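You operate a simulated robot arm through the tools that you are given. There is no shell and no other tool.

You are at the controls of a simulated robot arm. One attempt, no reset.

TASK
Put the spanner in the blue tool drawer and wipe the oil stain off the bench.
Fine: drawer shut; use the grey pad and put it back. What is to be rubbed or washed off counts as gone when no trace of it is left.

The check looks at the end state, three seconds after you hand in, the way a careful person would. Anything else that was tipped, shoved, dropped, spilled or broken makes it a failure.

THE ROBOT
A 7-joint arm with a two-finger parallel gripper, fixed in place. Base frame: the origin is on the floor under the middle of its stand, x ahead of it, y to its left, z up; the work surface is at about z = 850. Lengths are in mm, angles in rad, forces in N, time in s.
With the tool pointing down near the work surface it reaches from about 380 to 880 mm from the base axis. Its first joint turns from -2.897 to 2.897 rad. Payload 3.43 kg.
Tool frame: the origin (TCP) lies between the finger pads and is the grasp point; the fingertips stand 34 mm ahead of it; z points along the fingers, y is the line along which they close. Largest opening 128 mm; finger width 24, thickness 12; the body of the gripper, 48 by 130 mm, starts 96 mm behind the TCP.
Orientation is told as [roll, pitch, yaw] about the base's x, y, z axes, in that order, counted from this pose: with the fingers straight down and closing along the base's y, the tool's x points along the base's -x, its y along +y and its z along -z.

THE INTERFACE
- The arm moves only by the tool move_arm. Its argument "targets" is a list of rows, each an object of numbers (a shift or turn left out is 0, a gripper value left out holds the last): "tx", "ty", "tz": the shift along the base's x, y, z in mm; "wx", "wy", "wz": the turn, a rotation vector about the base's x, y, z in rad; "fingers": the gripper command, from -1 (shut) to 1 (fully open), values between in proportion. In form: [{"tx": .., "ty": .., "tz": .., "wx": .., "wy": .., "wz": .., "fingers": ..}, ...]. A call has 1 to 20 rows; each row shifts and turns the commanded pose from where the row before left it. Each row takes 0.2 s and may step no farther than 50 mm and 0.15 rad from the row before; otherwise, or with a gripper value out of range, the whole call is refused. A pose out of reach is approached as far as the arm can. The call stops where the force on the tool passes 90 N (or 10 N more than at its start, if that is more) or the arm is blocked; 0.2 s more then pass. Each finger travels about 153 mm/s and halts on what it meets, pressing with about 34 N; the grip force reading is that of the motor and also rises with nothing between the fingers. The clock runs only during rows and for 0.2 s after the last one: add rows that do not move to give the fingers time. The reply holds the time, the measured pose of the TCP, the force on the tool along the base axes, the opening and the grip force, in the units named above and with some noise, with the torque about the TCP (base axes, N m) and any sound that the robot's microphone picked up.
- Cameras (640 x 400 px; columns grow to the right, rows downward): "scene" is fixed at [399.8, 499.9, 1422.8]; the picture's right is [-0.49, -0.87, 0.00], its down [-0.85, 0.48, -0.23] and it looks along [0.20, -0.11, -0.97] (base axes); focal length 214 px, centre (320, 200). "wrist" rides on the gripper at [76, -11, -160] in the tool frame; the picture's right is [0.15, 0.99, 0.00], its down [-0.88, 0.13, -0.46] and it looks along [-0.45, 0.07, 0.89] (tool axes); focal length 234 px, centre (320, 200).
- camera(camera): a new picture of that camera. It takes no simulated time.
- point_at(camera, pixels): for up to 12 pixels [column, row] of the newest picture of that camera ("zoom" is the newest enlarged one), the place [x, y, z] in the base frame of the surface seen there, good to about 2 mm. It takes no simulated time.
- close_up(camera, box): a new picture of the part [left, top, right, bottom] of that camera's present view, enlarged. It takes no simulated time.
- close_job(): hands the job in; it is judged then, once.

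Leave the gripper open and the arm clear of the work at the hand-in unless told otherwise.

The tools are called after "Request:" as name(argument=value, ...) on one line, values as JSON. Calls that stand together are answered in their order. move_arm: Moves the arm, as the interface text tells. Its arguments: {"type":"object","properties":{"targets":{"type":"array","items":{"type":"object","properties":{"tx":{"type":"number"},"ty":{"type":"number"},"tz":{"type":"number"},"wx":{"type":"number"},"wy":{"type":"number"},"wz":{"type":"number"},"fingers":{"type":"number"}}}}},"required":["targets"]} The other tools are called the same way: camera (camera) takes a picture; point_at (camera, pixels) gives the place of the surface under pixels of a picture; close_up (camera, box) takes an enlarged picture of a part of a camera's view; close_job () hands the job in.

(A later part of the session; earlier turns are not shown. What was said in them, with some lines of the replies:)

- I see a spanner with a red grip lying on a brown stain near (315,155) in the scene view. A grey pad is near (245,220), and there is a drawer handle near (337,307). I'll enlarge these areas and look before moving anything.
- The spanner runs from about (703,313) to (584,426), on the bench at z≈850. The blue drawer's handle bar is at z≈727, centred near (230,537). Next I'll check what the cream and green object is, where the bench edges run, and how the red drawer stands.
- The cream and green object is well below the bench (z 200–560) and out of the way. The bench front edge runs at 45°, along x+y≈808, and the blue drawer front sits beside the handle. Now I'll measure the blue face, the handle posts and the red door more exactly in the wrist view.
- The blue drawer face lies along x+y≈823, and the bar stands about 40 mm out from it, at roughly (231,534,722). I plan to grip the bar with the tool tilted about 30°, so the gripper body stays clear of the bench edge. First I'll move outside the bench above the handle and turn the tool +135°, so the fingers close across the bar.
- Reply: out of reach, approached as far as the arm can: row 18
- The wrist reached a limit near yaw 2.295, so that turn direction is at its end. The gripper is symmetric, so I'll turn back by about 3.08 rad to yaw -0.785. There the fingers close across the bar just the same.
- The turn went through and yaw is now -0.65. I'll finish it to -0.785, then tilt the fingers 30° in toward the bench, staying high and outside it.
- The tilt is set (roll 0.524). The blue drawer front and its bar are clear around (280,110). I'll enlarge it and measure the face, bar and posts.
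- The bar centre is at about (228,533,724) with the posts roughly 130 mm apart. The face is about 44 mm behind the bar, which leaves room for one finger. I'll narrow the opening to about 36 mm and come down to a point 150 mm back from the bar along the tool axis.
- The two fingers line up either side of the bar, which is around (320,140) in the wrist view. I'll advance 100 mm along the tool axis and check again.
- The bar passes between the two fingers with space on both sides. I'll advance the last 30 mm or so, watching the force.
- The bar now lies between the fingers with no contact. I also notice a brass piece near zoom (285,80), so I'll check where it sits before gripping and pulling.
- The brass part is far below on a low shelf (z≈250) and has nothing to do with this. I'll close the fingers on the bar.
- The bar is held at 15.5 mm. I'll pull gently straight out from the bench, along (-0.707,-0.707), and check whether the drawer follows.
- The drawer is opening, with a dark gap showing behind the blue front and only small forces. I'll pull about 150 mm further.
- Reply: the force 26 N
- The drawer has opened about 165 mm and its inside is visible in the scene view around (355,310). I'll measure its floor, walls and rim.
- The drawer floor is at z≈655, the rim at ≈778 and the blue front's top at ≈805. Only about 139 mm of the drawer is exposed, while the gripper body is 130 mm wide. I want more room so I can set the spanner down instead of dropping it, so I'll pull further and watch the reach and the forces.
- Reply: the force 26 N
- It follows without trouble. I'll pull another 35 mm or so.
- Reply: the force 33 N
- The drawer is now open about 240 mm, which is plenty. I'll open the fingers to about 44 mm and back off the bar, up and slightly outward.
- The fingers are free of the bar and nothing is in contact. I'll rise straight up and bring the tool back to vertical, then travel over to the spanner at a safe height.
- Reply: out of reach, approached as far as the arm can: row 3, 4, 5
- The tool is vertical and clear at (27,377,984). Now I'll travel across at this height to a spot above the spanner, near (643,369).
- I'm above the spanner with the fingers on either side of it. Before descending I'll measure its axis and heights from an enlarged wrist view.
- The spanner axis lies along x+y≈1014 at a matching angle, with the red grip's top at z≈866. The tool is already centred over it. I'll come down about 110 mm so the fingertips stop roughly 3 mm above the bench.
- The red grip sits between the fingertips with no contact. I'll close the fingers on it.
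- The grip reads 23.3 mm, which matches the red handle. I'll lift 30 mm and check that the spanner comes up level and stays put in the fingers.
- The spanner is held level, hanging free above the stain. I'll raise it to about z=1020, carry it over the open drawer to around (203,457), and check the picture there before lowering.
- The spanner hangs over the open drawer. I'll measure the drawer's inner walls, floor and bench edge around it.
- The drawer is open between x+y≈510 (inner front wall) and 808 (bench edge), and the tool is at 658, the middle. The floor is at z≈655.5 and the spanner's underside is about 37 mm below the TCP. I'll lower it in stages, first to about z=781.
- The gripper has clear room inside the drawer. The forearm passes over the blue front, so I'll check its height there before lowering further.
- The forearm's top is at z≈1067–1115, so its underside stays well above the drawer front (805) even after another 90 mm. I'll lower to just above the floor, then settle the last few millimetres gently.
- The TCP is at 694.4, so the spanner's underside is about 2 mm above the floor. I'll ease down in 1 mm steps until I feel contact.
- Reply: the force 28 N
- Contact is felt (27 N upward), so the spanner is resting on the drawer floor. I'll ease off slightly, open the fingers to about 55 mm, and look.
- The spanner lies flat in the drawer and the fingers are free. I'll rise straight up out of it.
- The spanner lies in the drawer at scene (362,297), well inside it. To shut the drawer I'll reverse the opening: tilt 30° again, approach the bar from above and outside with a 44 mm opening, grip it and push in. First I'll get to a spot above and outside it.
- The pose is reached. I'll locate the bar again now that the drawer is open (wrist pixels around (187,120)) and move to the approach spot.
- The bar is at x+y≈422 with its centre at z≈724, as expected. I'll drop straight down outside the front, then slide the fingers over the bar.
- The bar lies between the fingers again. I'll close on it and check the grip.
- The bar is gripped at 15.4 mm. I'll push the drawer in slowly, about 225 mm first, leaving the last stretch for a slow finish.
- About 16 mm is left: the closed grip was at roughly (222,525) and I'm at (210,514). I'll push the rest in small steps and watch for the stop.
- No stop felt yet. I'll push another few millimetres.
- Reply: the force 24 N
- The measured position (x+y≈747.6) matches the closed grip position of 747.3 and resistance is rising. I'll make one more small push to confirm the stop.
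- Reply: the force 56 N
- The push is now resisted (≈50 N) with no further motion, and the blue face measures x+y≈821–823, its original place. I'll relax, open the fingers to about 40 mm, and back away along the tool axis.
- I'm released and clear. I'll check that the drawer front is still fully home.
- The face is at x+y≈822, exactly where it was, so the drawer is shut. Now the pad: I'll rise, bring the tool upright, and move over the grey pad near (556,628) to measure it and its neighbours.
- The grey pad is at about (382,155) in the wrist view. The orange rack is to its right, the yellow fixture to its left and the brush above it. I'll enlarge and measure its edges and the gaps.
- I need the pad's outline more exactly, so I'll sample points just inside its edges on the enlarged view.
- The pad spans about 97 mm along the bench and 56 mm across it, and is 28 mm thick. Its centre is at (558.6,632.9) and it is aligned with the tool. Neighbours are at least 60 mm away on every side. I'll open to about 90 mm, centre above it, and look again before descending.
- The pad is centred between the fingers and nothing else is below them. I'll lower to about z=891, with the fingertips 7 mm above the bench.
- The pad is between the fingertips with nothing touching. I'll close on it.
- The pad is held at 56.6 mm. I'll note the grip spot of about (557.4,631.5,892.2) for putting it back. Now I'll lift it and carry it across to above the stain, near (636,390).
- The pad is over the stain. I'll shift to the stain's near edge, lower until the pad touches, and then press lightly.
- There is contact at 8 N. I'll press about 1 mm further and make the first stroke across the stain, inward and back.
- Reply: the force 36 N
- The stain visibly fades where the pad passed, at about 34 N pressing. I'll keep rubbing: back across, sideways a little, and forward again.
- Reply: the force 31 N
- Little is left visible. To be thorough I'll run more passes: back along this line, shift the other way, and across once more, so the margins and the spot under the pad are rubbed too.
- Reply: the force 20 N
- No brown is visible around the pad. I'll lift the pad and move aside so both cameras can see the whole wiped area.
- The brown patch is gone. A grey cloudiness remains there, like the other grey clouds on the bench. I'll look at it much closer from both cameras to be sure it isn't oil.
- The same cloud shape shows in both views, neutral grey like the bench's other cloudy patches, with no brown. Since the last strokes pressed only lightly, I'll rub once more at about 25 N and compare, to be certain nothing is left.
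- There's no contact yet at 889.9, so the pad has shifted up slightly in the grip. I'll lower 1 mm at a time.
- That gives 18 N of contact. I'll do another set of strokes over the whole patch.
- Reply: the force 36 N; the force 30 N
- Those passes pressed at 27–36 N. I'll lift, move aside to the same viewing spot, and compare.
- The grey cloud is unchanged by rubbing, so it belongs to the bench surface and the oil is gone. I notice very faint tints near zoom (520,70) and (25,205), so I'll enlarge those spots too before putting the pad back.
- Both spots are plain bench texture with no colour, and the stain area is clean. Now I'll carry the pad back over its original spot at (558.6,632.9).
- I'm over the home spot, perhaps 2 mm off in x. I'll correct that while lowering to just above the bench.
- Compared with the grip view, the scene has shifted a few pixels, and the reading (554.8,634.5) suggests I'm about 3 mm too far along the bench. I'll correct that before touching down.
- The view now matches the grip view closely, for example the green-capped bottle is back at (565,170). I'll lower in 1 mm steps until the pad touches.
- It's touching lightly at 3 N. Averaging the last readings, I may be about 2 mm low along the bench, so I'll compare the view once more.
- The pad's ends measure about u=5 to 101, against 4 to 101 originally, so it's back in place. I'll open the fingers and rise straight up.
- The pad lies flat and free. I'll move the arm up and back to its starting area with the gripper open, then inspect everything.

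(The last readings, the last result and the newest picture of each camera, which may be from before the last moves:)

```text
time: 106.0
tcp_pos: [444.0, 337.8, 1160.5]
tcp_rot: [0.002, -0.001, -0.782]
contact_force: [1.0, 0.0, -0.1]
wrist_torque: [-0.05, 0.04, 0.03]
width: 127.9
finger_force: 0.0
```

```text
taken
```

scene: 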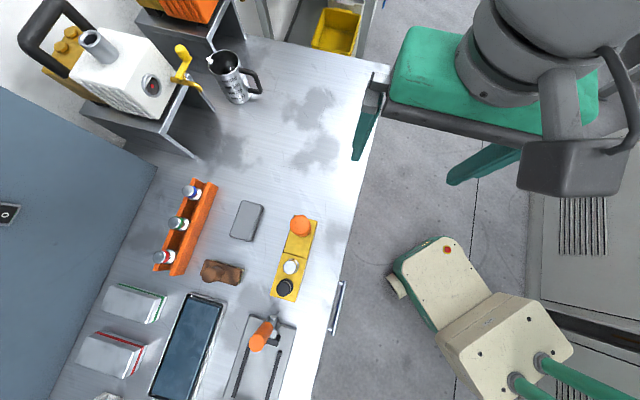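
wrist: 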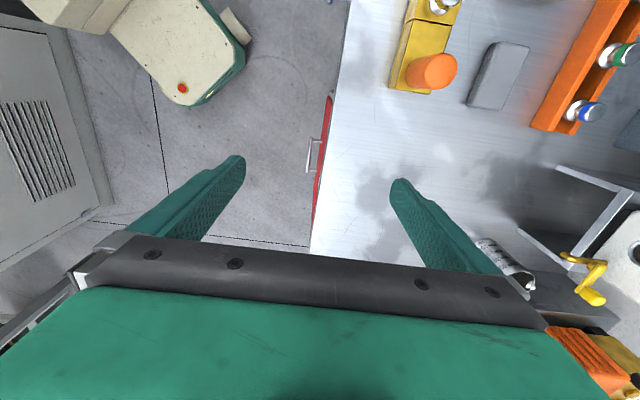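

Everything looks in order: the pad is in its original place in the scene view, the bench is clean and the drawer is shut. I'll do one last close check of the handle position, the wiped area and the pad.

Request:
point_at(camera="scene", pixels=[[337, 307], [343, 284], [331, 331], [245, 205], [245, 220], [238, 236], [258, 207], [232, 233]])

Request:
close_up(camera="scene", box=[260, 100, 380, 200])

Request:
close_up(camera="scene", box=[200, 180, 380, 340])

```text
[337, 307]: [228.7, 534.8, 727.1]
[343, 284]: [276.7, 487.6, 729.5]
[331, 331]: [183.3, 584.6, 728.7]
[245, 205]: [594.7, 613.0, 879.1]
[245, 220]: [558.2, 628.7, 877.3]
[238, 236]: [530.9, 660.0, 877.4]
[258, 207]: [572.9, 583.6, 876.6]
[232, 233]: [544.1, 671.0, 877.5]
```

```text
4.00 times, centred on (320, 150) of scene
```

zoom: 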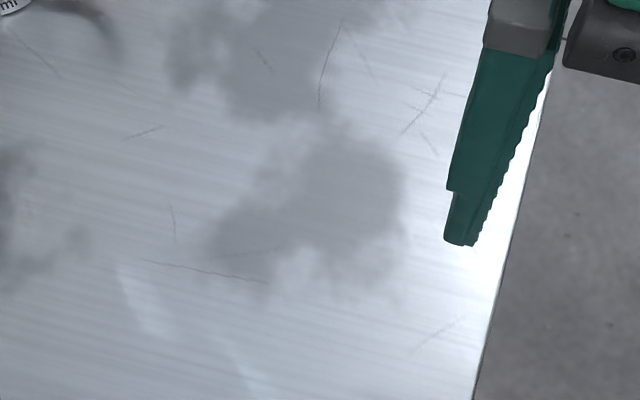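

```text
2.50 times, centred on (290, 260) of scene
```

zoom: 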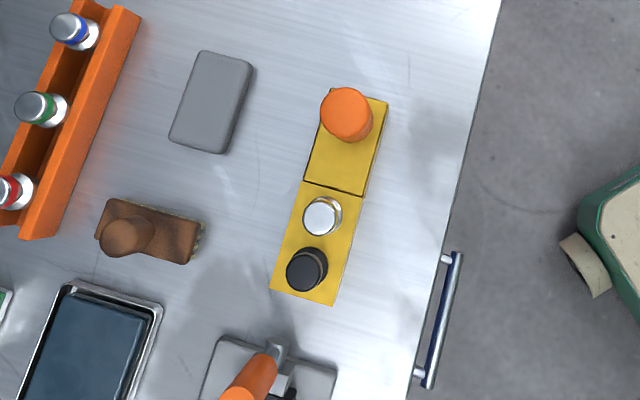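

The handle is back at its starting coordinates with the drawer shut on the spanner. The stain shows no trace, and the pad is back within a few millimetres of its original spot. The gripper is open and the arm is clear, so I'm handing in.

Request:
close_job()

```text
The job is handed in.
```

The spanner is in the blue drawer, the drawer is shut, the oil stain is off the bench, and the grey pad is back in its place. I've handed the job in; the reply confirmed only that, not a verdict.

- **Spanner:** I set it down on the drawer floor rather than dropping it. The drawer front measured back at its original position after I closed it.
- **Stain:** No brown shows in the final close-ups. A grey cloudy patch remains where the stain was. A second round of rubbing, at up to about 36 N, did not change it. It looks like the other cloudy patches on the bench, so I took it as part of the surface.
- **Pad:** It is within a few millimetres of where it started and lies flat.
- **Rest of the bench:** I saw nothing else moved or tipped in the final pictures. The arm is back near its starting position with the gripper open.
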